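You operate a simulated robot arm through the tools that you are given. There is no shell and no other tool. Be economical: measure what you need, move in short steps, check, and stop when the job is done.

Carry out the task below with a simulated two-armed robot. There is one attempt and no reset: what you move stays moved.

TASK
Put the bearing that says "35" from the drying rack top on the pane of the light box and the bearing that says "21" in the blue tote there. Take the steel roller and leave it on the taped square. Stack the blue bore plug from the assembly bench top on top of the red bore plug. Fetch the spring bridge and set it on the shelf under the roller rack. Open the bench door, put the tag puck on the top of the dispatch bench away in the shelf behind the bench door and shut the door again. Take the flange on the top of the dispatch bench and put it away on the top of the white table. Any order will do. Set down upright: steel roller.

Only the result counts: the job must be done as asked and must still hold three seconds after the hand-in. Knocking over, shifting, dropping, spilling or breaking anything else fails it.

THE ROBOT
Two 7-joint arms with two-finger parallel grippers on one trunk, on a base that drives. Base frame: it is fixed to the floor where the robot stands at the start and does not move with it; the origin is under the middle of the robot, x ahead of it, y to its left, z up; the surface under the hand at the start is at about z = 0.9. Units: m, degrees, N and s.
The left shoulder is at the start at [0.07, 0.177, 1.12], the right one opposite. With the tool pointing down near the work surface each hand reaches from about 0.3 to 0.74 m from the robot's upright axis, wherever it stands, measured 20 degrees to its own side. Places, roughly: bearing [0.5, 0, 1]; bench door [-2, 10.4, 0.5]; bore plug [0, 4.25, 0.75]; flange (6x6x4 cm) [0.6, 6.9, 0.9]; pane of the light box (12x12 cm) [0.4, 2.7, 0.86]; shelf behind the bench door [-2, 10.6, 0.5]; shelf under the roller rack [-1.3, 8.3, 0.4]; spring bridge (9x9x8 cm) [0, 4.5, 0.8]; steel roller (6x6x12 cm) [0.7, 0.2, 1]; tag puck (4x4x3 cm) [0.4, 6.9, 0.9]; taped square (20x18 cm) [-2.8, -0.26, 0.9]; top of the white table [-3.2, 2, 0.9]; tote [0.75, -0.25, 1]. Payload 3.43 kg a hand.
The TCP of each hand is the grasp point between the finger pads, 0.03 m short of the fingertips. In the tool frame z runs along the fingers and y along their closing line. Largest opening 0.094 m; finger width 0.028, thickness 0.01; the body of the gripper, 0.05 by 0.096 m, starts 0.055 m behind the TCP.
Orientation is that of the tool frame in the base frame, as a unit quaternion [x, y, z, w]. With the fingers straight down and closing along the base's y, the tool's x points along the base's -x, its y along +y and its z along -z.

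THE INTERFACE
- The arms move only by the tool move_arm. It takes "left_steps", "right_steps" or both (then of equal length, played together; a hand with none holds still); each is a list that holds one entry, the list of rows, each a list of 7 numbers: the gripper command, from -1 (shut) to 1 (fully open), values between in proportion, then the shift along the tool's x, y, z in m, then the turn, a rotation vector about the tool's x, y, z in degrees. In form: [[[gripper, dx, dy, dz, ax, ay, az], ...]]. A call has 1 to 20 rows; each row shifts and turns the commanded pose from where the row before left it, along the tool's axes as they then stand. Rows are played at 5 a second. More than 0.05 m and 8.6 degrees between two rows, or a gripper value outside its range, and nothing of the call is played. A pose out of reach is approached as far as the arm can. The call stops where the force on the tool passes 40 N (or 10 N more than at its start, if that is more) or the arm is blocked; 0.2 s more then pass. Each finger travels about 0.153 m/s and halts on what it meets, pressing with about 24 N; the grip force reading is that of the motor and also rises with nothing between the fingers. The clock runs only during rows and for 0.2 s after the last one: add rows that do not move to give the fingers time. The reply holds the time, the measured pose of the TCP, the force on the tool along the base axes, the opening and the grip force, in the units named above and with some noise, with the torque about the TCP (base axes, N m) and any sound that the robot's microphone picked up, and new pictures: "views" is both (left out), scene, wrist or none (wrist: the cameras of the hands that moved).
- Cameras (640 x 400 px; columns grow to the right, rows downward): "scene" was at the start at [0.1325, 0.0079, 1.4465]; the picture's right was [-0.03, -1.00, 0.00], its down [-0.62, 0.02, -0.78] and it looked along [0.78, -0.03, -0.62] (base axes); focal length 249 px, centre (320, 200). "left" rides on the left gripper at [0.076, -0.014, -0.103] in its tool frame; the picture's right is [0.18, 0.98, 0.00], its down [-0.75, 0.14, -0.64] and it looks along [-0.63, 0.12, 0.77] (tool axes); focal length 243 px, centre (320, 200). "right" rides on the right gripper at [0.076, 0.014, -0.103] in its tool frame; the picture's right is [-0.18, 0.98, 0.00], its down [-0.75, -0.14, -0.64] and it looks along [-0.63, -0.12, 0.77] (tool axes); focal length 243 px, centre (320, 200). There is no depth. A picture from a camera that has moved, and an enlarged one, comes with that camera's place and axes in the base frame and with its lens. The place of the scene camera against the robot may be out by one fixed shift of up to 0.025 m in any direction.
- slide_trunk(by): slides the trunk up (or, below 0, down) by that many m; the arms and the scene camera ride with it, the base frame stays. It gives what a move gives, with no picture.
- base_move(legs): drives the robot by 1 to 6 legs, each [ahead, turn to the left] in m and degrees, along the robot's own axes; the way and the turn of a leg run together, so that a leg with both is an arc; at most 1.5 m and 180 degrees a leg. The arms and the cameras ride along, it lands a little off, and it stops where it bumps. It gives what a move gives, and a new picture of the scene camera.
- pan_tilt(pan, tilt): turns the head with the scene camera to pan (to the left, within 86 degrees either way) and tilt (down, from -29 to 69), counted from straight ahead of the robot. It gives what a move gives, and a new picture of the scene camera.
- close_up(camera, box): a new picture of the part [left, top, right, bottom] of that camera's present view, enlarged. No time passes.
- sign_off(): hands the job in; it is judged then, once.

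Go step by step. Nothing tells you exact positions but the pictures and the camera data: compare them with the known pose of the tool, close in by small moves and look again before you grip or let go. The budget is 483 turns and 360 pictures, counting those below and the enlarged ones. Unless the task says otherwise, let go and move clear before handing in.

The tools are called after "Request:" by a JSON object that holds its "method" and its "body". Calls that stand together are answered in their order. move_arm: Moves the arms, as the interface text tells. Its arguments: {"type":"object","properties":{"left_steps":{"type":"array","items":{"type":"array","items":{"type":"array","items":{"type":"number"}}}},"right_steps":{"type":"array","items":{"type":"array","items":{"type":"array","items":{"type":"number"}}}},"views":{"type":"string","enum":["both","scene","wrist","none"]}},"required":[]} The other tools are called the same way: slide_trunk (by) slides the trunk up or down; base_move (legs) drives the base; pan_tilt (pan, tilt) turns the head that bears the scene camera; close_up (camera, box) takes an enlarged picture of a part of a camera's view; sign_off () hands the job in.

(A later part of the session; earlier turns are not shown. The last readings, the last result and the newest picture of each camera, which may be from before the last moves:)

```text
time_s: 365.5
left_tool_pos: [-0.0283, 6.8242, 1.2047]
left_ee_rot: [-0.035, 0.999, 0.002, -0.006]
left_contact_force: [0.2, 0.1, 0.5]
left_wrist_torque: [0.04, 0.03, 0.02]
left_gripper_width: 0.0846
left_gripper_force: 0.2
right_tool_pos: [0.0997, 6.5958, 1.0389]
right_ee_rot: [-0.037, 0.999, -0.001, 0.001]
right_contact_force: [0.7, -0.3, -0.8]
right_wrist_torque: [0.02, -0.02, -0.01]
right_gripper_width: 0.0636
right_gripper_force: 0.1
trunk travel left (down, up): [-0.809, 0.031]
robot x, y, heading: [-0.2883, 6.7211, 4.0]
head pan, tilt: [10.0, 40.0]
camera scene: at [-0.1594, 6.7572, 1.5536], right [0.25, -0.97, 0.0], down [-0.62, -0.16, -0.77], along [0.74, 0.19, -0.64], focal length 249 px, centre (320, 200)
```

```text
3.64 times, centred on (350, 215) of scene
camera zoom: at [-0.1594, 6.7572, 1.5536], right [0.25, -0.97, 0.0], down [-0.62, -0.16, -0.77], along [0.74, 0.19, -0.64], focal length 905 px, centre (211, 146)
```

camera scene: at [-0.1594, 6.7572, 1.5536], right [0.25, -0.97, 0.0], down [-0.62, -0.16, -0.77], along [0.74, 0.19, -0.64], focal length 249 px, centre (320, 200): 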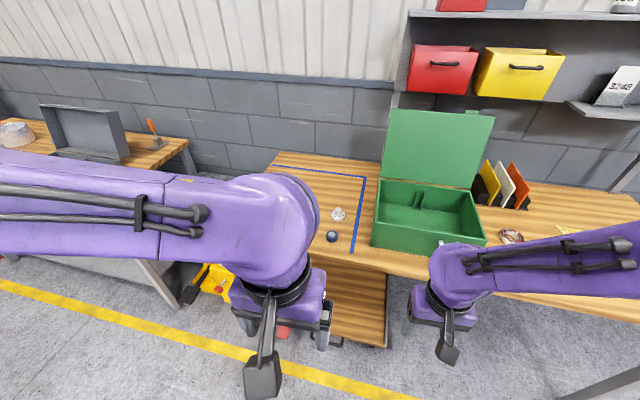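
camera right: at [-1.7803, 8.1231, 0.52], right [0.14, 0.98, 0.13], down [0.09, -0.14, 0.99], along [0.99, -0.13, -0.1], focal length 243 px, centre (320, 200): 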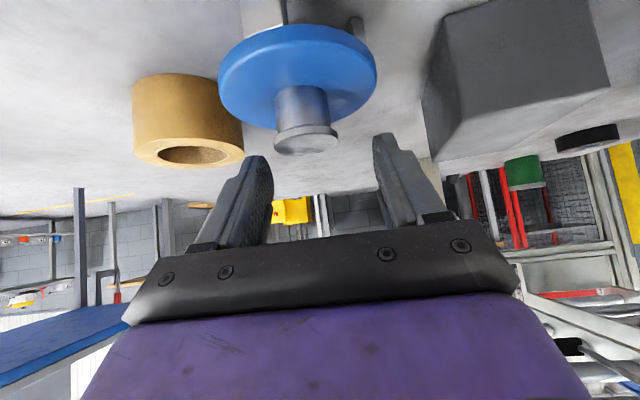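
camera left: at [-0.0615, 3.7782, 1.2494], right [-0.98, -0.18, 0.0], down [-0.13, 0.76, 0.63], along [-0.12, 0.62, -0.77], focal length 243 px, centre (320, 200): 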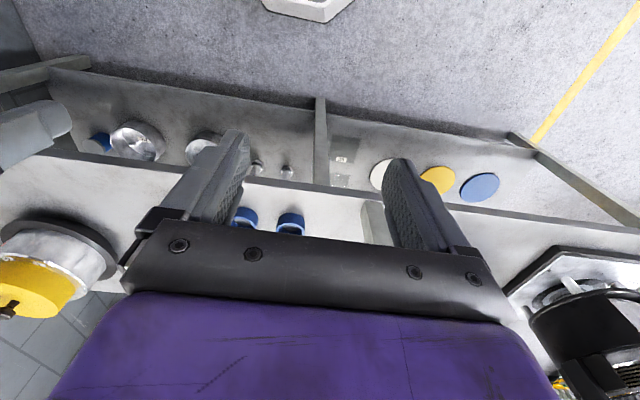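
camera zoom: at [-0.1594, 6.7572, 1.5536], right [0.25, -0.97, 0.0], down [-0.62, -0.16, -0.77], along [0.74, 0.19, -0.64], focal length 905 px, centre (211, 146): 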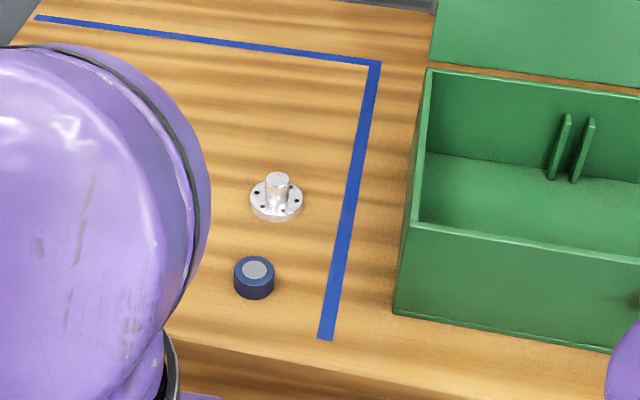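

The dark-blue disc is the tag puck and the silver hub the flange. The puck must go into a cabinet, so I'll grip it with the left hand tilted 45°. I'll drive closer and lower the trunk first.

Request:
{"method": "base_move", "body": {"legs": [[0.2, 0]]}}

Request:
{"method": "slide_trunk", "body": {"by": -0.08}}

Request:
{"method": "move_arm", "body": {"left_steps": [[[0.3, 0, 0, 0, 0, -7.5, 0], [0.3, 0, 0, 0, 0, -7.5, 0], [0.3, 0, 0, 0, 0, -7.5, 0], [0.3, 0, 0, 0, 0, -7.5, 0], [0.3, 0, 0, 0, 0, -7.5, 0], [0.3, 0, 0, 0, 0, -7.5, 0], [0.3, 0, 0, 0, 0, 0, 0]]], "views": "both"}}

```text
time_s: 367.1
left_tool_pos: [0.1621, 6.8406, 1.205]
left_ee_rot: [-0.037, 0.999, 0.002, -0.005]
left_contact_force: [-0.3, 0.1, 0.3]
left_wrist_torque: [-0.01, -0.01, 0.0]
left_gripper_width: 0.0847
left_gripper_force: 0.0
right_tool_pos: [0.2914, 6.6109, 1.0397]
right_ee_rot: [-0.038, 0.999, -0.001, 0.002]
right_contact_force: [-0.6, -0.2, 0.2]
right_wrist_torque: [0.02, -0.01, -0.01]
right_gripper_width: 0.0634
right_gripper_force: 0.1
trunk travel left (down, up): [-0.809, 0.031]
robot x, y, heading: [-0.0944, 6.7371, 4.5]
head pan, tilt: [10.0, 40.0]
camera scene: at [0.0301, 6.7723, 1.5538], right [0.25, -0.97, 0.0], down [-0.62, -0.16, -0.77], along [0.74, 0.19, -0.64], focal length 249 px, centre (320, 200)
```

scene: 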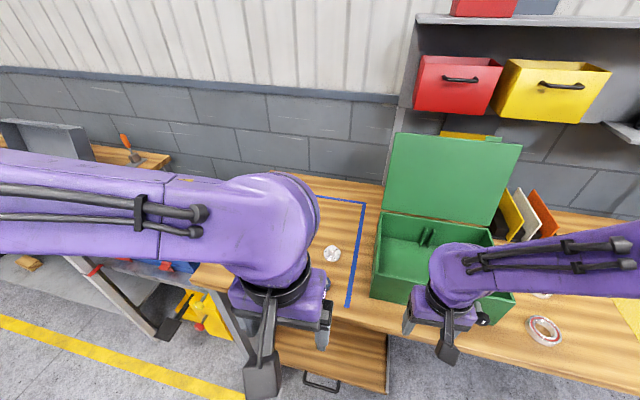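

```text
time_s: 368.2
left_tool_pos: [0.165, 6.8392, 1.1248]
left_ee_rot: [-0.037, 0.999, 0.001, -0.005]
left_contact_force: [-0.1, 1.0, 0.5]
left_wrist_torque: [-0.02, 0.02, 0.0]
left_gripper_width: 0.0843
left_gripper_force: 0.0
right_tool_pos: [0.2932, 6.6116, 0.9589]
right_ee_rot: [-0.039, 0.999, -0.001, 0.002]
right_contact_force: [0.8, -0.1, 0.4]
right_wrist_torque: [0.01, -0.03, 0.02]
right_gripper_width: 0.0636
right_gripper_force: 0.0
trunk travel left (down, up): [-0.729, 0.111]
robot x, y, heading: [-0.0957, 6.7408, 4.4]
head pan, tilt: [10.0, 40.0]
```

```text
time_s: 369.2
left_tool_pos: [0.1724, 6.8335, 1.1328]
left_ee_rot: [-0.036, 0.969, 0.011, 0.243]
left_contact_force: [2.8, -1.0, -1.1]
left_wrist_torque: [0.09, 0.07, 0.19]
left_gripper_width: 0.0611
left_gripper_force: 0.0
left hand out of reach, approached as far as the arm can: row 4, 5
right_tool_pos: [0.2935, 6.6121, 0.9583]
right_ee_rot: [-0.038, 0.999, 0.0, 0.001]
right_contact_force: [-0.7, -0.1, 0.6]
right_wrist_torque: [0.0, 0.0, 0.02]
right_gripper_width: 0.0636
right_gripper_force: 0.0
trunk travel left (down, up): [-0.729, 0.111]
robot x, y, heading: [-0.0968, 6.7364, 4.4]
head pan, tilt: [10.0, 40.0]
stopped in row 5 (left hand): the force on the tool passed its limit at 50 N (the readings are from after the stop); the commanded pose is now the measured one
camera scene: at [0.0327, 6.7716, 1.4736], right [0.25, -0.97, 0.0], down [-0.62, -0.16, -0.77], along [0.74, 0.19, -0.64], focal length 249 px, centre (320, 200)
camera left: at [0.0574, 6.8105, 1.1874], right [-0.24, 0.97, -0.08], down [0.35, 0.16, 0.92], along [0.91, 0.19, -0.38], focal length 243 px, centre (320, 200)
```

scene: 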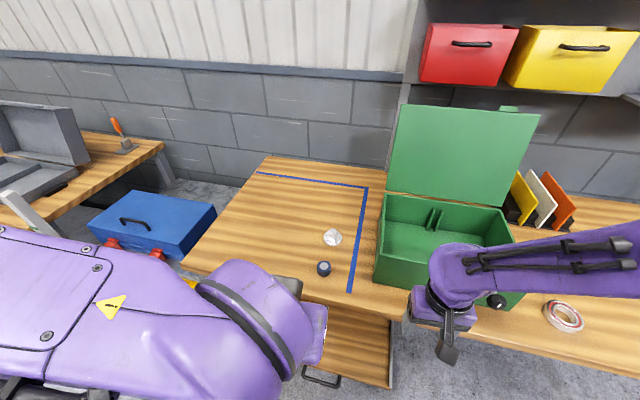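
left: 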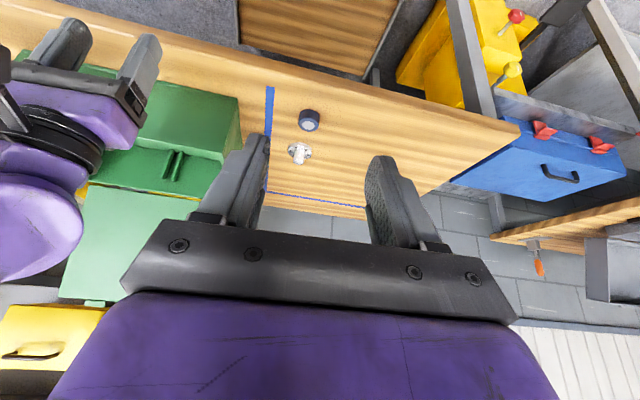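

The wrist was too close to my torso. I'll extend forward first, then finish tilting.

Request:
{"method": "move_arm", "body": {"left_steps": [[[0.3, -0.03, 0, 0.016, 0, 0, 0], [0.3, -0.035, 0, 0.019, 0, 0, 0], [0.3, -0.035, 0, 0.019, 0, 0, 0], [0.3, -0.02, 0, 0.01, 0, -8.5, 0], [0.3, 0, 0, 0, 0, -8.4, 0], [0.3, 0, 0, 0, 0, 0, 0]]], "views": "both"}}

```text
time_s: 370.6
left_tool_pos: [0.308, 6.8425, 1.1308]
left_ee_rot: [-0.034, 0.923, 0.015, 0.383]
left_contact_force: [0.5, -0.8, -0.4]
left_wrist_torque: [0.02, -0.01, -0.05]
left_gripper_width: 0.0612
left_gripper_force: 0.0
right_tool_pos: [0.294, 6.6121, 0.9589]
right_ee_rot: [-0.038, 0.999, -0.001, 0.0]
right_contact_force: [0.1, 0.1, 0.5]
right_wrist_torque: [0.02, 0.02, -0.02]
right_gripper_width: 0.0636
right_gripper_force: 0.0
trunk travel left (down, up): [-0.729, 0.111]
robot x, y, heading: [-0.0946, 6.7347, 4.2]
head pan, tilt: [10.0, 40.0]
camera scene: at [0.0336, 6.7723, 1.4735], right [0.25, -0.97, 0.0], down [-0.62, -0.16, -0.77], along [0.74, 0.19, -0.64], focal length 249 px, centre (320, 200)
camera left: at [0.1837, 6.8188, 1.151], right [-0.2, 0.97, -0.13], down [0.07, 0.14, 0.99], along [0.98, 0.19, -0.09], focal length 243 px, centre (320, 200)
```

scene: 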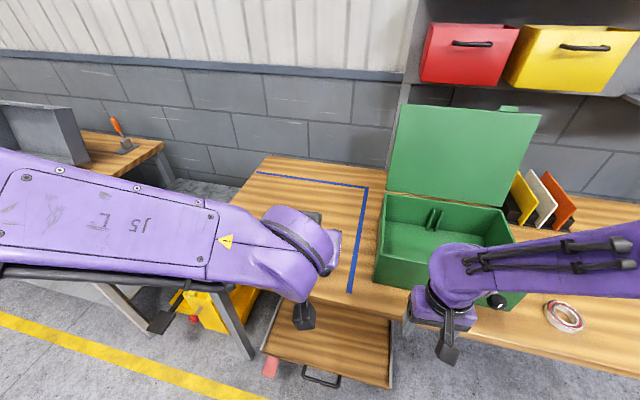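
left: 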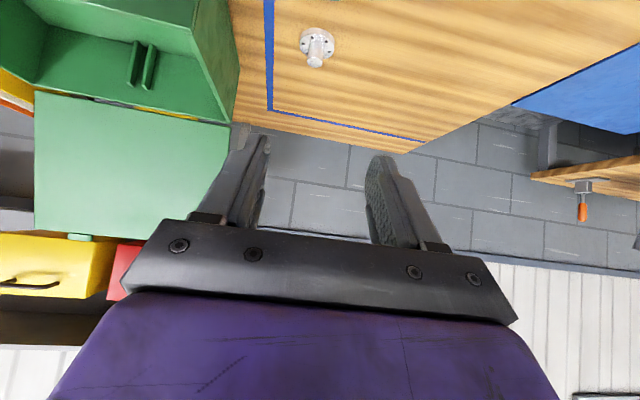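

I'll lower the tilted hand to bring the puck into view.

Request:
{"method": "move_arm", "body": {"left_steps": [[[0.3, 0.03, 0, 0.025, 0, 0, 0], [0.3, 0.03, 0, 0.025, 0, 0, 0], [0.3, 0.03, 0, 0.025, 0, 0, 0], [0.3, 0, 0, 0, 0, 0, 0]]], "views": "wrist"}}

```text
time_s: 371.6
left_tool_pos: [0.2952, 6.8432, 1.0134]
left_ee_rot: [-0.035, 0.923, 0.016, 0.382]
left_contact_force: [0.7, -0.4, 0.1]
left_wrist_torque: [0.05, 0.01, 0.02]
left_gripper_width: 0.0612
left_gripper_force: 0.1
right_tool_pos: [0.2942, 6.6127, 0.9585]
right_ee_rot: [-0.038, 0.999, -0.001, 0.001]
right_contact_force: [0.3, -0.9, -0.2]
right_wrist_torque: [0.01, 0.0, 0.0]
right_gripper_width: 0.0634
right_gripper_force: 0.1
trunk travel left (down, up): [-0.729, 0.111]
robot x, y, heading: [-0.0956, 6.7377, 4.4]
head pan, tilt: [10.0, 40.0]
camera left: at [0.1702, 6.8192, 1.033], right [-0.2, 0.97, -0.13], down [0.07, 0.14, 0.99], along [0.98, 0.19, -0.1], focal length 243 px, centre (320, 200)
```

left: 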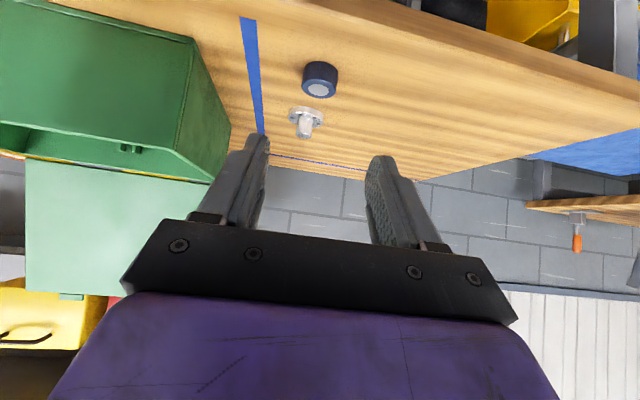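

Puck top centre is [0.383,6.846,0.91]. I'll advance along the tool axis toward it.

Request:
{"method": "move_arm", "body": {"left_steps": [[[0.3, 0.005, -0.002, 0.035, 0, 0, 0], [0.3, 0.005, -0.002, 0.035, 0, 0, 0], [0.3, 0.002, 0, 0.02, 0, 0, 0], [0.3, 0, 0, 0, 0, 0, 0]]], "views": "wrist"}}

```text
time_s: 372.6
left_tool_pos: [0.3514, 6.8455, 0.9446]
left_ee_rot: [-0.034, 0.923, 0.017, 0.383]
left_contact_force: [-0.3, 0.0, 0.9]
left_wrist_torque: [0.02, 0.03, 0.04]
left_gripper_width: 0.0613
left_gripper_force: 0.0
right_tool_pos: [0.2941, 6.6119, 0.958]
right_ee_rot: [-0.039, 0.999, 0.0, 0.001]
right_contact_force: [-0.1, -0.2, 1.1]
right_wrist_torque: [-0.03, -0.01, -0.01]
right_gripper_width: 0.0634
right_gripper_force: 0.0
trunk travel left (down, up): [-0.729, 0.111]
robot x, y, heading: [-0.0997, 6.7351, 4.7]
head pan, tilt: [10.0, 40.0]
camera left: at [0.2259, 6.8216, 0.9635], right [-0.2, 0.97, -0.13], down [0.07, 0.14, 0.99], along [0.98, 0.19, -0.1], focal length 243 px, centre (320, 200)
```

left: 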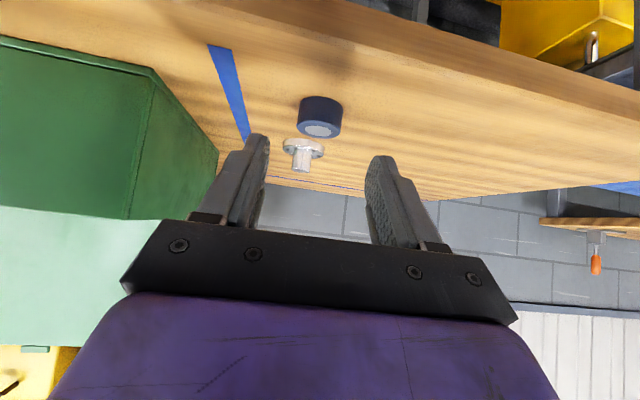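

Request:
{"method": "close_up", "body": {"camera": "left", "box": [240, 70, 420, 190]}}

```text
3.33 times, centred on (330, 130) of left
camera zoom: at [0.2259, 6.8216, 0.9635], right [-0.2, 0.97, -0.13], down [0.07, 0.14, 0.99], along [0.98, 0.19, -0.1], focal length 809 px, centre (287, 433)
```

zoom: 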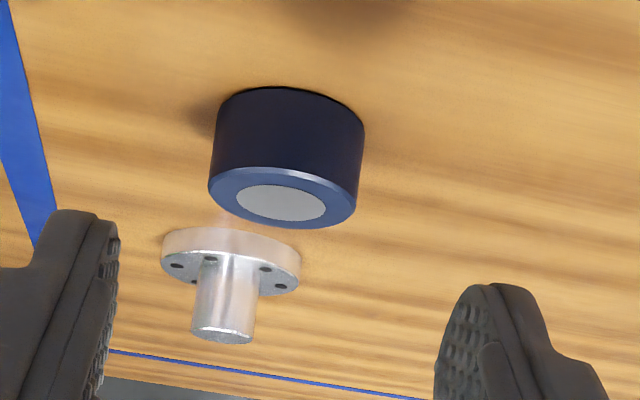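

By its known 4 cm size, the puck is farther than thought: fwd 8 cm, with top z≈0.88 on a bench at z≈0.85. I'll advance most of the way.

Request:
{"method": "move_arm", "body": {"left_steps": [[[0.3, -0.005, 0.001, 0.03, 0, 0, 0], [0.3, -0.003, 0, 0.03, 0, 0, 0], [0.3, 0, 0, 0, 0, 0, 0]]], "views": "wrist"}}

Request:
{"method": "close_up", "body": {"camera": "left", "box": [240, 70, 420, 190]}}

```text
time_s: 373.4
left_tool_pos: [0.3969, 6.8518, 0.9086]
left_ee_rot: [-0.034, 0.923, 0.016, 0.383]
left_contact_force: [0.1, -0.4, 0.3]
left_wrist_torque: [-0.01, 0.01, -0.01]
left_gripper_width: 0.0608
left_gripper_force: 0.1
right_tool_pos: [0.2931, 6.6127, 0.9584]
right_ee_rot: [-0.039, 0.999, -0.001, 0.001]
right_contact_force: [-0.5, 0.6, 0.5]
right_wrist_torque: [-0.01, 0.0, 0.02]
right_gripper_width: 0.0635
right_gripper_force: 0.1
trunk travel left (down, up): [-0.729, 0.111]
robot x, y, heading: [-0.0923, 6.736, 4.3]
head pan, tilt: [10.0, 40.0]
camera left: at [0.272, 6.8273, 0.9274], right [-0.2, 0.97, -0.13], down [0.07, 0.14, 0.99], along [0.98, 0.19, -0.09], focal length 243 px, centre (320, 200)
```

left: 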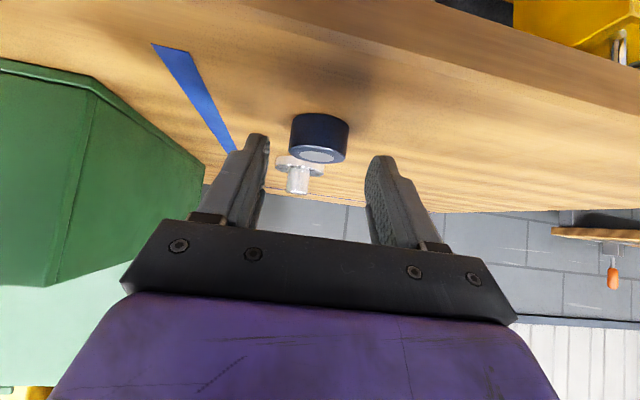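

```text
3.33 times, centred on (330, 130) of left
camera zoom: at [0.272, 6.8273, 0.9274], right [-0.2, 0.97, -0.13], down [0.07, 0.14, 0.99], along [0.98, 0.19, -0.09], focal length 809 px, centre (287, 433)
```

zoom: 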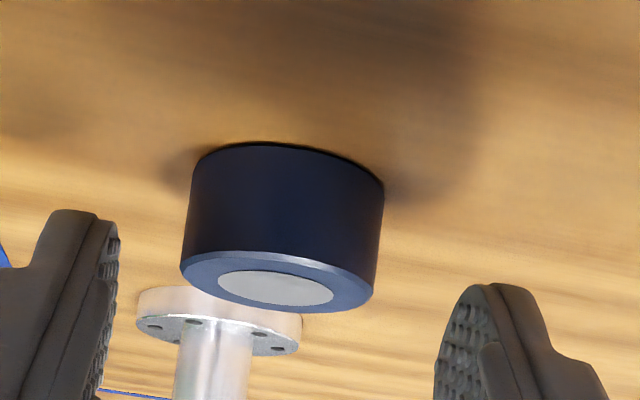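

Consistent. I'll make the final approach and close.

Request:
{"method": "move_arm", "body": {"left_steps": [[[0.3, -0.002, 0, 0.02, 0, 0, 0], [0.3, -0.002, 0, 0.014, 0, 0, 0], [0.3, 0, 0, 0, 0, 0, 0], [-1, 0, 0, 0, 0, 0, 0], [-1, 0, 0, 0, 0, 0, 0], [-1, 0, 0, 0, 0, 0, 0]]], "views": "wrist"}}

```text
time_s: 374.2
left_tool_pos: [0.419, 6.8497, 0.8903]
left_ee_rot: [-0.032, 0.922, 0.014, 0.386]
left_contact_force: [-21.9, 1.4, 26.8]
left_wrist_torque: [-0.22, 0.32, -0.3]
left_gripper_width: 0.0573
left_gripper_force: 0.0
right_tool_pos: [0.2864, 6.6127, 0.9623]
right_ee_rot: [-0.039, 0.999, 0.0, 0.004]
right_contact_force: [-0.3, -0.3, 0.2]
right_wrist_torque: [-0.02, 0.04, -0.03]
right_gripper_width: 0.0636
right_gripper_force: 0.1
trunk travel left (down, up): [-0.729, 0.111]
robot x, y, heading: [-0.0988, 6.7375, 4.5]
head pan, tilt: [10.0, 40.0]
stopped in row 3 (left hand): the force on the tool passed its limit at 48 N (the readings are from after the stop); the commanded pose is now the measured one
camera left: at [0.2943, 6.8269, 0.9091], right [-0.2, 0.97, -0.13], down [0.06, 0.15, 0.99], along [0.98, 0.19, -0.09], focal length 243 px, centre (320, 200)
```

left: 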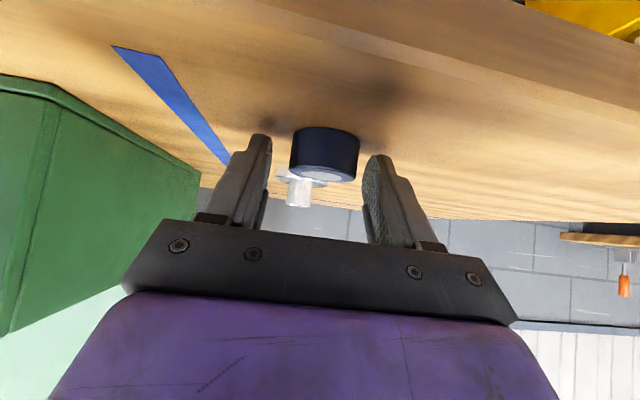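

The fingertips touched the bench top. I'll rise 4 mm, then close.

Request:
{"method": "move_arm", "body": {"left_steps": [[[0.3, -0.004, 0, -0.003, 0, 0, 0], [0.3, 0, 0, 0, 0, 0, 0], [-1, 0, 0, 0, 0, 0, 0], [-1, 0, 0, 0, 0, 0, 0], [-1, 0, 0, 0, 0, 0, 0]]], "views": "wrist"}}

```text
time_s: 375.4
left_tool_pos: [0.4271, 6.85, 0.8911]
left_ee_rot: [-0.034, 0.923, 0.015, 0.383]
left_contact_force: [1.9, 0.2, 3.2]
left_wrist_torque: [-0.1, -0.13, 0.03]
left_gripper_width: 0.0387
left_gripper_force: 23.6
right_tool_pos: [0.293, 6.6124, 0.9595]
right_ee_rot: [-0.038, 0.999, -0.001, 0.002]
right_contact_force: [-0.1, -0.1, -0.4]
right_wrist_torque: [0.0, -0.01, 0.01]
right_gripper_width: 0.0636
right_gripper_force: 0.0
trunk travel left (down, up): [-0.729, 0.111]
robot x, y, heading: [-0.0953, 6.7337, 4.4]
head pan, tilt: [10.0, 40.0]
camera left: at [0.3023, 6.828, 0.9102], right [-0.2, 0.97, -0.13], down [0.07, 0.15, 0.99], along [0.98, 0.19, -0.09], focal length 243 px, centre (320, 200)
```

left: 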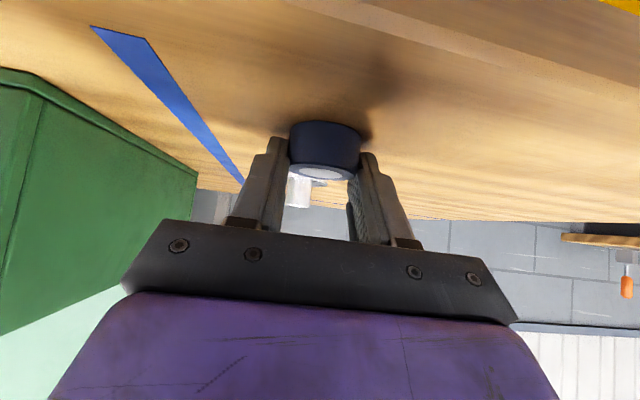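

Gripped. I'll lift it clear.

Request:
{"method": "move_arm", "body": {"left_steps": [[[-1, -0.01, 0, -0.01, 0, 0, 0], [-1, -0.025, 0, -0.025, 0, 0, 0], [-1, -0.03, 0, -0.03, 0, 0, 0], [-1, -0.03, 0, -0.03, 0, 0, 0], [-1, -0.01, 0, -0.03, 0, 0, 0], [-1, 0, 0, 0, 0, 0, 0]]], "views": "both"}}

```text
time_s: 376.8
left_tool_pos: [0.4124, 6.8508, 1.055]
left_ee_rot: [-0.033, 0.923, 0.014, 0.382]
left_contact_force: [-0.2, -1.0, -0.8]
left_wrist_torque: [0.01, 0.01, 0.0]
left_gripper_width: 0.0385
left_gripper_force: 23.5
right_tool_pos: [0.2937, 6.6127, 0.959]
right_ee_rot: [-0.039, 0.999, -0.001, 0.001]
right_contact_force: [0.1, 0.5, -0.4]
right_wrist_torque: [0.04, 0.03, -0.01]
right_gripper_width: 0.0635
right_gripper_force: 0.0
trunk travel left (down, up): [-0.729, 0.111]
robot x, y, heading: [-0.0936, 6.7352, 4.4]
head pan, tilt: [10.0, 40.0]
camera scene: at [0.0337, 6.7729, 1.4734], right [0.25, -0.97, 0.0], down [-0.62, -0.16, -0.77], along [0.74, 0.19, -0.64], focal length 249 px, centre (320, 200)
camera left: at [0.2873, 6.8281, 1.0748], right [-0.2, 0.97, -0.13], down [0.07, 0.15, 0.99], along [0.98, 0.19, -0.1], focal length 243 px, centre (320, 200)
```

scene: 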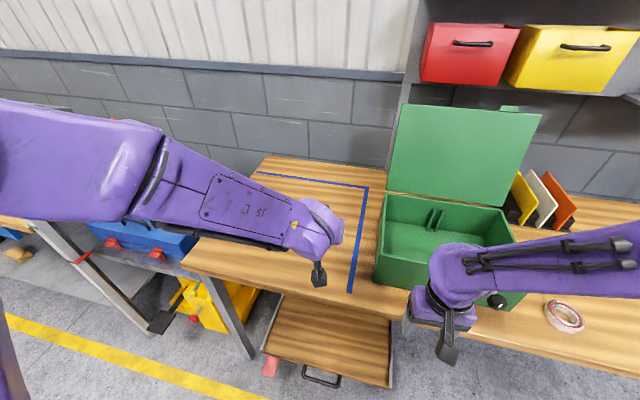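
left: 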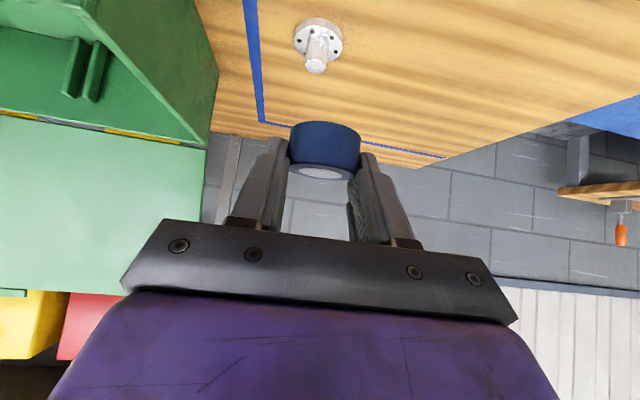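

Next I'll back away and drive around the cart and rack to the far bench with the blue door.

Request:
{"method": "base_move", "body": {"legs": [[-0.3, 0], [0, -157.5], [1.35, 0], [0, -72]]}}

Request:
{"method": "pan_tilt", "body": {"pan": 0, "tilt": 20}}

```text
time_s: 395.0
left_tool_pos: [-2.0225, 6.4389, 1.0561]
left_ee_rot: [0.843, -0.378, -0.35, -0.156]
left_contact_force: [-0.3, -1.1, -0.5]
left_wrist_torque: [0.01, 0.03, -0.02]
left_gripper_width: 0.0382
left_gripper_force: 23.9
right_tool_pos: [-1.7609, 6.4893, 0.9587]
right_ee_rot: [0.913, -0.407, 0.0, 0.0]
right_contact_force: [0.0, -0.5, -0.9]
right_wrist_torque: [-0.02, 0.0, 0.0]
right_gripper_width: 0.0634
right_gripper_force: 0.1
trunk travel left (down, up): [-0.729, 0.111]
robot x, y, heading: [-1.6252, 6.1057, 132.0]
head pan, tilt: [10.0, 40.0]
camera scene: at [-1.7269, 6.2062, 1.4735], right [0.62, 0.79, 0.0], down [0.51, -0.4, -0.77], along [-0.6, 0.47, -0.64], focal length 249 px, centre (320, 200)
```

scene: 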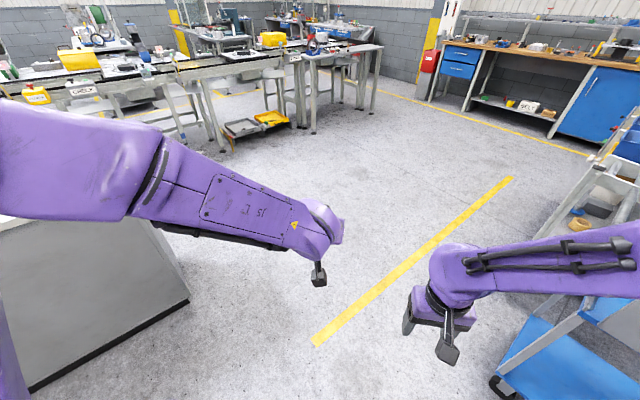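

```text
time_s: 395.8
left_tool_pos: [-2.0218, 6.439, 1.0547]
left_ee_rot: [0.843, -0.377, -0.351, -0.156]
left_contact_force: [0.6, -0.5, -0.8]
left_wrist_torque: [-0.01, 0.0, 0.02]
left_gripper_width: 0.0382
left_gripper_force: 24.2
right_tool_pos: [-1.7608, 6.4905, 0.9588]
right_ee_rot: [0.913, -0.407, 0.0, -0.001]
right_contact_force: [0.0, 0.2, -0.5]
right_wrist_torque: [0.04, 0.04, 0.05]
right_gripper_width: 0.0635
right_gripper_force: 0.0
trunk travel left (down, up): [-0.729, 0.111]
robot x, y, heading: [-1.6217, 6.1067, 132.0]
head pan, tilt: [0.0, 20.0]
camera scene: at [-1.7222, 6.2231, 1.5048], right [0.74, 0.67, 0.0], down [0.23, -0.25, -0.94], along [-0.63, 0.7, -0.34], focal length 249 px, centre (320, 200)
```

scene: 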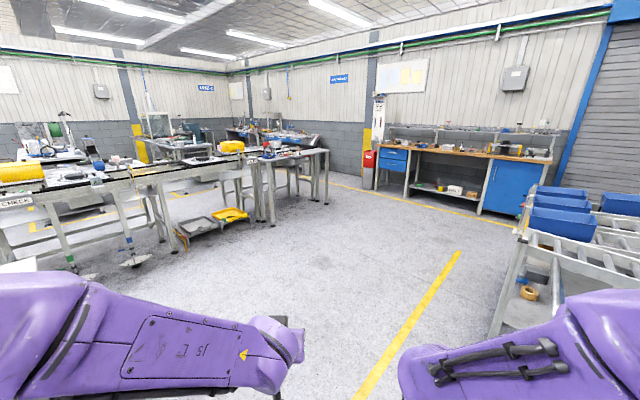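

The path is clear. I'll continue to the far bench.

Request:
{"method": "base_move", "body": {"legs": [[1.3, 0], [0, -42], [1.5, 0], [0.5, 0]]}}

Request:
{"method": "pan_tilt", "body": {"pan": -10, "tilt": 35}}

```text
time_s: 414.2
left_tool_pos: [-2.5723, 9.6512, 1.0565]
left_ee_rot: [-0.648, 0.657, 0.27, 0.273]
left_contact_force: [0.2, -1.0, 0.6]
left_wrist_torque: [0.0, 0.0, -0.02]
left_gripper_width: 0.0385
left_gripper_force: 24.5
right_tool_pos: [-2.3467, 9.5109, 0.9591]
right_ee_rot: [-0.703, 0.711, 0.001, 0.001]
right_contact_force: [-0.4, 0.7, 0.6]
right_wrist_torque: [0.0, 0.0, 0.05]
right_gripper_width: 0.0637
right_gripper_force: 0.1
trunk travel left (down, up): [-0.729, 0.111]
robot x, y, heading: [-2.5053, 9.1358, 89.5]
head pan, tilt: [0.0, 20.0]
camera scene: at [-2.5071, 9.2888, 1.505], right [1.0, -0.01, 0.0], down [0.0, -0.34, -0.94], along [0.01, 0.94, -0.34], focal length 249 px, centre (320, 200)
```

scene: 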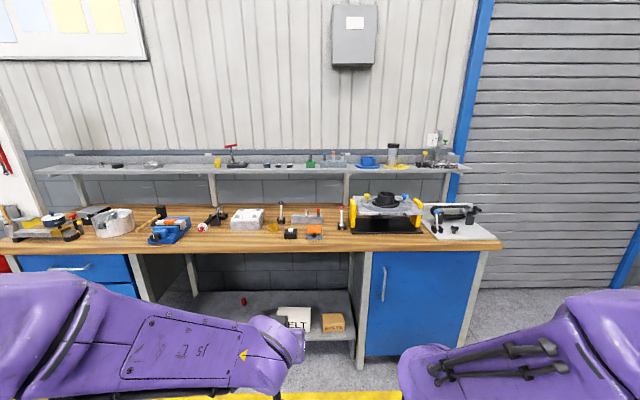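

```text
time_s: 415.0
left_tool_pos: [-2.5741, 9.6517, 1.0565]
left_ee_rot: [-0.648, 0.658, 0.27, 0.273]
left_contact_force: [0.5, 0.3, 0.2]
left_wrist_torque: [-0.03, -0.01, 0.0]
left_gripper_width: 0.0383
left_gripper_force: 24.3
right_tool_pos: [-2.3473, 9.5121, 0.9595]
right_ee_rot: [-0.703, 0.711, -0.001, 0.0]
right_contact_force: [0.5, -0.4, 0.1]
right_wrist_torque: [0.0, -0.03, 0.0]
right_gripper_width: 0.0634
right_gripper_force: 0.1
trunk travel left (down, up): [-0.729, 0.111]
robot x, y, heading: [-2.5037, 9.1372, 89.3]
head pan, tilt: [-10.0, 35.0]
camera scene: at [-2.492, 9.2831, 1.4811], right [0.98, -0.18, 0.0], down [-0.1, -0.56, -0.82], along [0.15, 0.81, -0.57], focal length 249 px, centre (320, 200)
```

scene: 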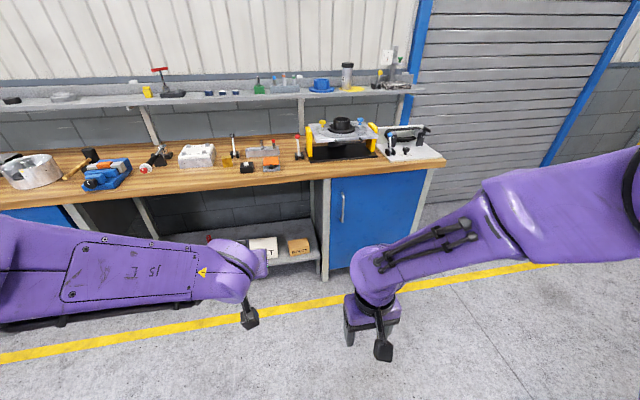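

The blue door's handle is a vertical bar on its left edge near x −2.17, z≈0.6, and it hinges on the right. I'll tilt the right hand 45° for gripping it and lower the trunk.

Request:
{"method": "move_arm", "body": {"right_steps": [[[0.3, -0.04, 0, 0, 0, 0, 0], [0.3, -0.04, 0, 0, 0, 0, 0], [0.3, 0, 0, 0, 0, -7.5, 0], [0.3, 0, 0, 0, 0, -7.5, 0], [0.3, 0, 0, 0, 0, -7.5, 0], [0.3, 0, 0, 0, 0, -7.5, 0], [0.3, 0, 0, 0, 0, -7.5, 0], [0.3, 0, 0, 0, 0, -7.5, 0], [0.3, 0, 0, 0, 0, 0, 0]]], "left_steps": [[[-1, 0.02, 0, -0.02, 0, 0, 0], [-1, 0.02, 0, -0.02, 0, 0, 0], [-1, 0.015, 0, -0.015, 0, 0, 0], [-1, 0, 0, 0, 0, 0, 0], [-1, 0, 0, 0, 0, 0, 0], [-1, 0, 0, 0, 0, 0, 0], [-1, 0, 0, 0, 0, 0, 0], [-1, 0, 0, 0, 0, 0, 0], [-1, 0, 0, 0, 0, 0, 0]]], "views": "both"}}

```text
time_s: 417.0
left_tool_pos: [-2.5739, 9.5729, 1.0566]
left_ee_rot: [-0.649, 0.657, 0.27, 0.272]
left_contact_force: [-0.7, -0.5, -0.2]
left_wrist_torque: [0.02, -0.01, 0.0]
left_gripper_width: 0.0385
left_gripper_force: 24.0
right_tool_pos: [-2.3488, 9.593, 0.9633]
right_ee_rot: [-0.643, 0.662, 0.278, 0.266]
right_contact_force: [0.3, 0.4, 0.3]
right_wrist_torque: [0.0, -0.02, 0.02]
right_gripper_width: 0.0612
right_gripper_force: 0.0
trunk travel left (down, up): [-0.729, 0.111]
robot x, y, heading: [-2.5059, 9.1296, 89.2]
head pan, tilt: [-10.0, 35.0]
camera scene: at [-2.492, 9.2826, 1.4811], right [0.98, -0.18, 0.0], down [-0.11, -0.56, -0.82], along [0.15, 0.81, -0.57], focal length 249 px, centre (320, 200)
camera right: at [-2.3657, 9.466, 0.9818], right [-0.98, 0.15, 0.16], down [0.17, 0.07, 0.98], along [0.13, 0.99, -0.1], focal length 243 px, centre (320, 200)
camera left: at [-2.5628, 9.447, 1.0765], right [-0.98, -0.12, -0.13], down [-0.14, 0.08, 0.99], along [-0.1, 0.99, -0.09], focal length 243 px, centre (320, 200)
```

scene: 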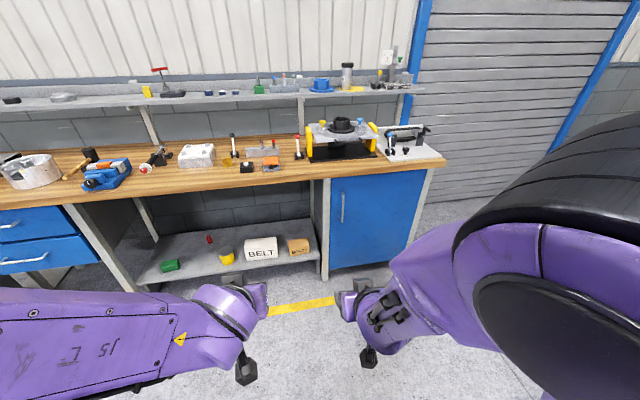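
right: 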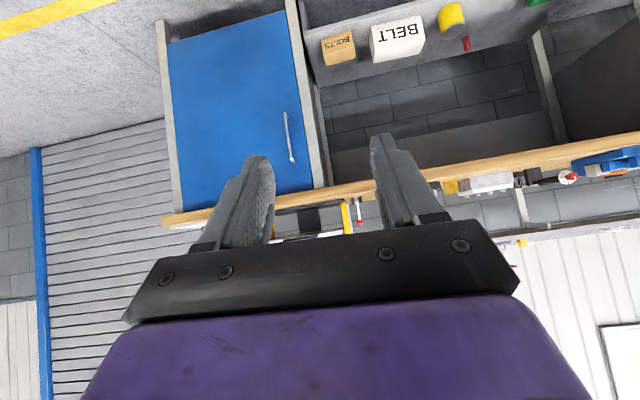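
left: 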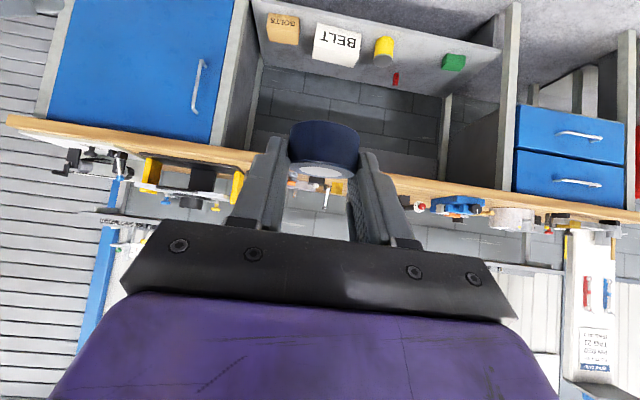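

By triangulation, the handle bar is at [-2.18,10.30], spanning z 0.57–0.75. I'll drive up and lower the trunk to handle height.

Request:
{"method": "base_move", "body": {"legs": [[0, -12], [0.48, 0], [0, 12.8]]}}

Request:
{"method": "slide_trunk", "body": {"by": -0.27}}

Request:
{"method": "close_up", "body": {"camera": "right", "box": [0, 0, 640, 400]}}

```text
time_s: 421.5
left_tool_pos: [-2.475, 10.0489, 1.0571]
left_ee_rot: [0.654, -0.653, -0.272, -0.27]
left_contact_force: [-0.9, 0.1, 0.0]
left_wrist_torque: [0.05, -0.03, 0.0]
left_gripper_width: 0.0385
left_gripper_force: 24.6
right_tool_pos: [-2.2474, 10.0723, 0.9612]
right_ee_rot: [-0.647, 0.659, 0.279, 0.263]
right_contact_force: [-0.6, 0.1, 0.2]
right_wrist_torque: [-0.02, 0.01, 0.0]
right_gripper_width: 0.0611
right_gripper_force: 0.0
trunk travel left (down, up): [-0.729, 0.111]
robot x, y, heading: [-2.3983, 9.6086, 90.3]
head pan, tilt: [-10.0, 35.0]
camera scene: at [-2.3872, 9.7591, 1.481], right [0.99, -0.17, 0.0], down [-0.1, -0.57, -0.82], along [0.14, 0.81, -0.57], focal length 249 px, centre (320, 200)
```

scene: 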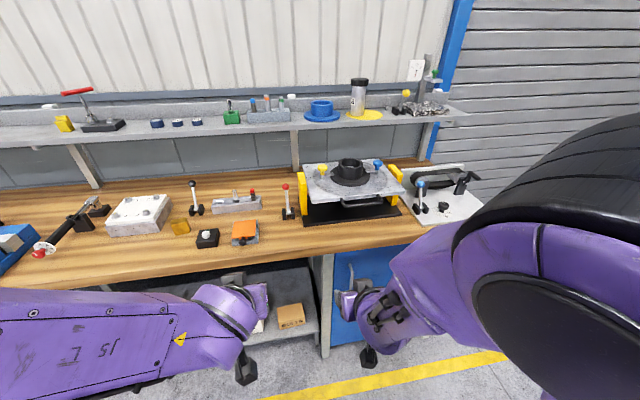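

```text
time_s: 424.2
left_tool_pos: [-2.4748, 10.048, 0.788]
left_ee_rot: [0.653, -0.653, -0.271, -0.271]
left_contact_force: [0.0, 0.2, 0.2]
left_wrist_torque: [-0.01, 0.03, 0.03]
left_gripper_width: 0.0385
left_gripper_force: 23.8
right_tool_pos: [-2.2501, 10.0718, 0.6925]
right_ee_rot: [-0.646, 0.66, 0.281, 0.261]
right_contact_force: [-0.8, 0.6, 0.0]
right_wrist_torque: [0.0, 0.04, 0.0]
right_gripper_width: 0.0609
right_gripper_force: 0.1
trunk travel left (down, up): [-0.459, 0.381]
robot x, y, heading: [-2.4011, 9.6071, 90.4]
head pan, tilt: [-10.0, 35.0]
```

```text
1.00 times, centred on (320, 200) of right (not enlarged: the box is as wide or as high as the picture)
camera zoom: at [-2.2647, 9.9442, 0.7122], right [-0.98, 0.14, 0.16], down [0.17, 0.08, 0.98], along [0.12, 0.99, -0.1], focal length 243 px, centre (320, 200)
```

zoom: 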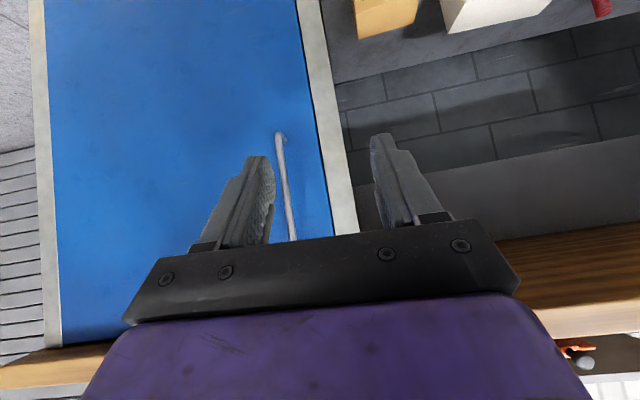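

I'll centre laterally on the bar first, then go forward.

Request:
{"method": "move_arm", "body": {"right_steps": [[[0.3, 0, -0.038, 0, 0, 0, 0], [0.3, 0, -0.038, 0, 0, 0, 0], [0.3, -0.024, 0, 0.036, 0, 0, 0], [0.3, -0.024, 0, 0.036, 0, 0, 0], [0.3, -0.024, 0, 0.036, 0, 0, 0], [0.3, 0, 0, 0, 0, 0, 0]]], "views": "both"}}

```text
time_s: 425.6
left_tool_pos: [-2.4749, 10.0465, 0.7883]
left_ee_rot: [0.653, -0.652, -0.272, -0.271]
left_contact_force: [0.2, 0.2, -0.3]
left_wrist_torque: [0.02, -0.01, -0.01]
left_gripper_width: 0.0383
left_gripper_force: 24.0
right_tool_pos: [-2.1755, 10.1987, 0.6619]
right_ee_rot: [-0.648, 0.658, 0.279, 0.264]
right_contact_force: [-0.7, 0.2, 0.1]
right_wrist_torque: [-0.01, -0.02, -0.01]
right_gripper_width: 0.061
right_gripper_force: 0.0
trunk travel left (down, up): [-0.459, 0.381]
robot x, y, heading: [-2.4018, 9.6128, 90.1]
head pan, tilt: [-10.0, 35.0]
camera scene: at [-2.3876, 9.7581, 1.2112], right [0.99, -0.17, 0.0], down [-0.1, -0.56, -0.82], along [0.14, 0.81, -0.57], focal length 249 px, centre (320, 200)
camera right: at [-2.1907, 10.0717, 0.682], right [-0.98, 0.13, 0.16], down [0.17, 0.08, 0.98], along [0.12, 0.99, -0.1], focal length 243 px, centre (320, 200)
```

scene: 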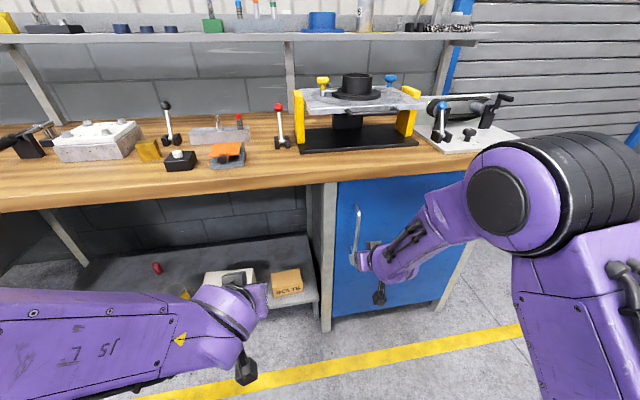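
right: 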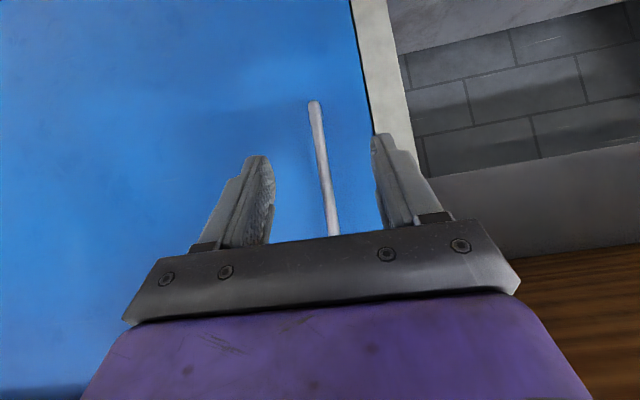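

Centred on the bar. I'll make the final approach and grip.

Request:
{"method": "move_arm", "body": {"right_steps": [[[0.3, -0.026, -0.002, 0.033, 0, 0, 0], [0.3, -0.024, 0, 0.031, 0, 0, 0], [0.3, 0, 0, 0, 0, 0, 0]]], "views": "wrist"}}

```text
time_s: 426.4
left_tool_pos: [-2.4748, 10.0472, 0.7886]
left_ee_rot: [0.653, -0.653, -0.272, -0.271]
left_contact_force: [-0.5, -0.4, 0.8]
left_wrist_torque: [-0.02, 0.0, 0.02]
left_gripper_width: 0.0384
left_gripper_force: 23.9
right_tool_pos: [-2.1721, 10.2814, 0.6514]
right_ee_rot: [-0.648, 0.658, 0.279, 0.263]
right_contact_force: [0.6, -0.2, -0.7]
right_wrist_torque: [-0.06, -0.05, 0.02]
right_gripper_width: 0.0611
right_gripper_force: 0.0
trunk travel left (down, up): [-0.459, 0.381]
robot x, y, heading: [-2.3965, 9.6118, 90.4]
head pan, tilt: [-10.0, 35.0]
camera right: at [-2.1869, 10.154, 0.6718], right [-0.98, 0.13, 0.16], down [0.17, 0.08, 0.98], along [0.12, 0.99, -0.1], focal length 243 px, centre (320, 200)
```

right: 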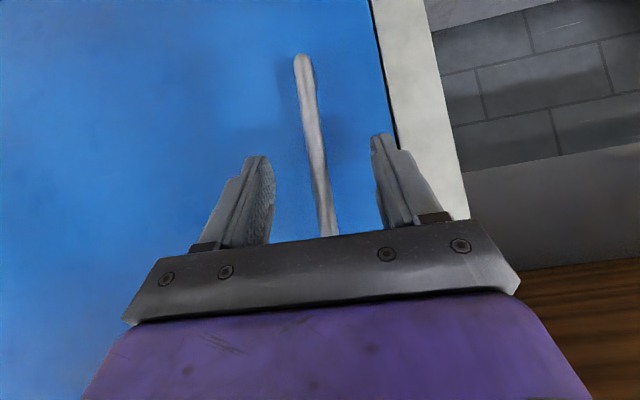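

Request:
{"method": "move_arm", "body": {"right_steps": [[[-1, 0, 0, 0, 0, 0, 0], [-1, 0, 0, 0, 0, 0, 0], [-1, 0, 0, 0, 0, 0, 0], [-1, 0, 0, 0, 0, 0, 0]]], "views": "wrist"}}

```text
time_s: 427.4
left_tool_pos: [-2.4747, 10.0474, 0.7873]
left_ee_rot: [-0.653, 0.653, 0.272, 0.271]
left_contact_force: [-0.3, -0.6, 0.1]
left_wrist_torque: [0.01, 0.02, 0.0]
left_gripper_width: 0.0384
left_gripper_force: 24.5
right_tool_pos: [-2.17, 10.2819, 0.651]
right_ee_rot: [-0.648, 0.658, 0.279, 0.263]
right_contact_force: [9.1, 0.8, -0.1]
right_wrist_torque: [-0.24, -0.96, -0.24]
right_gripper_width: 0.0119
right_gripper_force: 44.6
trunk travel left (down, up): [-0.459, 0.381]
robot x, y, heading: [-2.4001, 9.6094, 90.3]
head pan, tilt: [-10.0, 35.0]
camera right: at [-2.1855, 10.154, 0.6713], right [-0.98, 0.14, 0.16], down [0.17, 0.08, 0.98], along [0.12, 0.99, -0.1], focal length 243 px, centre (320, 200)
```

right: 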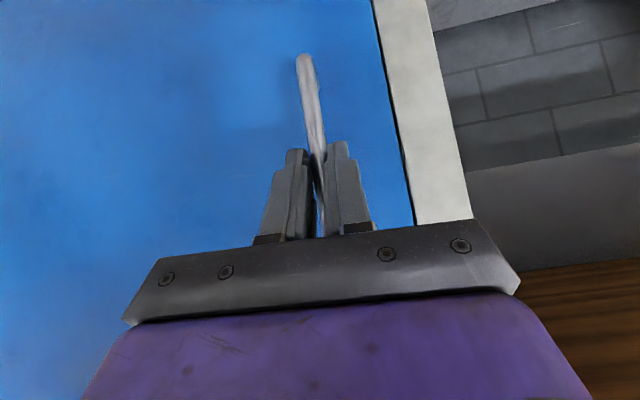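

The handle is gripped. I'll pull the door open along its arc in small steps.

Request:
{"method": "move_arm", "body": {"right_steps": [[[-1, 0.015, -0.002, -0.015, 0, 0, 0], [-1, 0.015, -0.003, -0.015, 0, 0, 0], [-1, 0.0147, -0.004, -0.0147, 0, 0, 0], [-1, 0.0147, -0.005, -0.0147, 0, 0, 0], [-1, 0, 0, 0, 0, 0, 0]]], "views": "both"}}

```text
time_s: 428.6
left_tool_pos: [-2.4732, 10.0487, 0.7866]
left_ee_rot: [-0.653, 0.654, 0.271, 0.269]
left_contact_force: [-0.1, 1.0, -0.7]
left_wrist_torque: [0.02, -0.03, 0.0]
left_gripper_width: 0.0384
left_gripper_force: 23.7
right_tool_pos: [-2.1541, 10.196, 0.6516]
right_ee_rot: [-0.646, 0.66, 0.278, 0.264]
right_contact_force: [33.0, 9.6, -7.6]
right_wrist_torque: [-0.38, -1.17, -0.82]
right_gripper_width: 0.0123
right_gripper_force: 44.8
trunk travel left (down, up): [-0.459, 0.381]
robot x, y, heading: [-2.3989, 9.6129, 90.2]
head pan, tilt: [-10.0, 35.0]
camera scene: at [-2.3828, 9.7613, 1.2107], right [0.99, -0.17, 0.0], down [-0.1, -0.57, -0.82], along [0.14, 0.81, -0.58], focal length 249 px, centre (320, 200)
camera right: at [-2.1691, 10.0698, 0.6717], right [-0.98, 0.14, 0.16], down [0.17, 0.08, 0.98], along [0.12, 0.99, -0.1], focal length 243 px, centre (320, 200)
```

scene: 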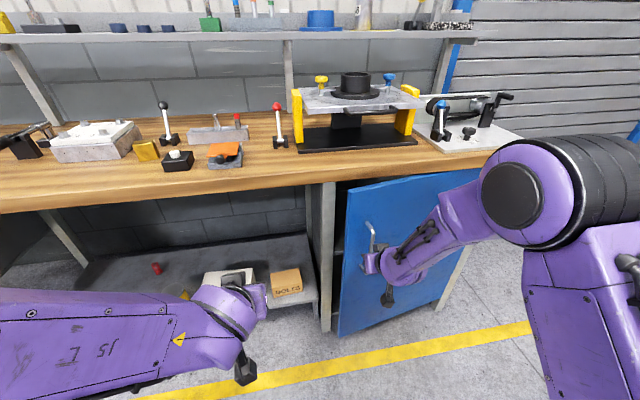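
right: 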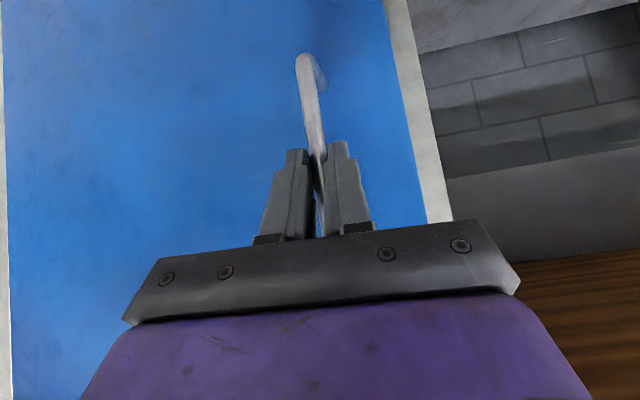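

The door is moving. The tool is pulled to the right, so I'll add more rightward motion as I pull.

Request:
{"method": "move_arm", "body": {"right_steps": [[[-1, 0, -0.008, 0, 0, 0, 0], [-1, 0.01, -0.006, -0.01, 0, 0, 0], [-1, 0.01, -0.006, -0.01, 0, 0, 0], [-1, 0, 0, 0, 0, 0, 0]]], "views": "none"}}

```text
time_s: 429.6
left_tool_pos: [-2.4772, 10.0476, 0.7878]
left_ee_rot: [0.654, -0.653, -0.27, -0.271]
left_contact_force: [0.2, -0.1, -1.5]
left_wrist_torque: [-0.01, -0.01, 0.01]
left_gripper_width: 0.0386
left_gripper_force: 24.2
right_tool_pos: [-2.1431, 10.1647, 0.6516]
right_ee_rot: [-0.65, 0.657, 0.278, 0.262]
right_contact_force: [-26.0, -8.7, -12.1]
right_wrist_torque: [0.35, -0.47, 0.68]
right_gripper_width: 0.012
right_gripper_force: 44.7
trunk travel left (down, up): [-0.459, 0.381]
robot x, y, heading: [-2.3994, 9.614, 90.7]
head pan, tilt: [-10.0, 35.0]
```

Request:
{"method": "move_arm", "body": {"right_steps": [[[-1, 0.018, -0.002, -0.018, 0, 0, 0], [-1, 0.0177, -0.007, -0.0177, 0, 0, 0], [-1, 0.0131, -0.009, -0.0131, 0, 0, 0], [-1, 0.0131, -0.01, -0.0131, 0, 0, 0], [-1, 0, 0, 0, 0, 0, 0]]], "views": "scene"}}

```text
time_s: 430.5
left_tool_pos: [-2.4744, 10.0503, 0.7857]
left_ee_rot: [-0.653, 0.654, 0.27, 0.269]
left_contact_force: [-0.1, -0.2, -0.8]
left_wrist_torque: [-0.01, 0.02, 0.01]
left_gripper_width: 0.0384
left_gripper_force: 24.0
right_tool_pos: [-2.1109, 10.0963, 0.6521]
right_ee_rot: [-0.642, 0.662, 0.279, 0.268]
right_contact_force: [14.2, 8.3, -14.5]
right_wrist_torque: [-0.5, -0.88, -0.48]
right_gripper_width: 0.0118
right_gripper_force: 45.4
trunk travel left (down, up): [-0.459, 0.381]
robot x, y, heading: [-2.397, 9.6103, 89.9]
head pan, tilt: [-10.0, 35.0]
stopped in row 4 (right hand): the force on the tool passed its limit at 42 N (the readings are from after the stop); the commanded pose is now the measured one
camera scene: at [-2.3847, 9.7621, 1.2104], right [0.98, -0.17, 0.0], down [-0.1, -0.57, -0.82], along [0.14, 0.81, -0.58], focal length 249 px, centre (320, 200)
```

scene: 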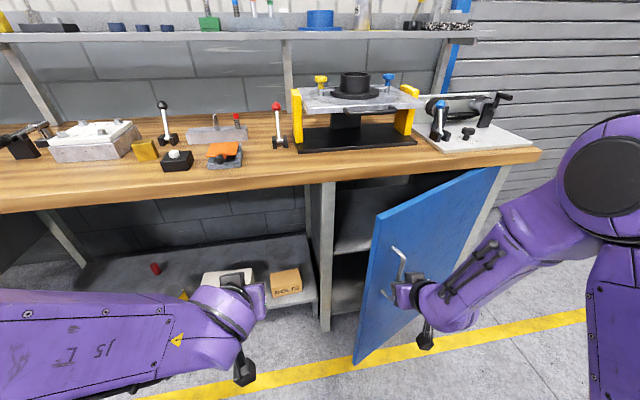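

The door is about 25–30° open. I'll continue along the arc.

Request:
{"method": "move_arm", "body": {"right_steps": [[[-1, 0.0175, -0.0135, -0.0175, 0, 0, 0], [-1, 0.017, -0.0145, -0.017, 0, 0, 0], [-1, 0.0165, -0.016, -0.0165, 0, 0, 0], [-1, 0, 0, 0, 0, 0, 0]]], "views": "none"}}

```text
time_s: 431.5
left_tool_pos: [-2.4765, 10.0445, 0.7889]
left_ee_rot: [0.653, -0.653, -0.271, -0.273]
left_contact_force: [0.2, 1.1, -0.5]
left_wrist_torque: [0.02, -0.01, 0.03]
left_gripper_width: 0.0384
left_gripper_force: 24.2
right_tool_pos: [-2.0707, 10.0349, 0.6529]
right_ee_rot: [-0.643, 0.657, 0.284, 0.271]
right_contact_force: [-2.0, -0.8, 36.0]
right_wrist_torque: [1.36, -0.66, 0.18]
right_gripper_width: 0.0117
right_gripper_force: 45.1
right hand out of reach, approached as far as the arm can: row 3
trunk travel left (down, up): [-0.459, 0.381]
robot x, y, heading: [-2.3986, 9.6129, 89.9]
head pan, tilt: [-10.0, 35.0]
```

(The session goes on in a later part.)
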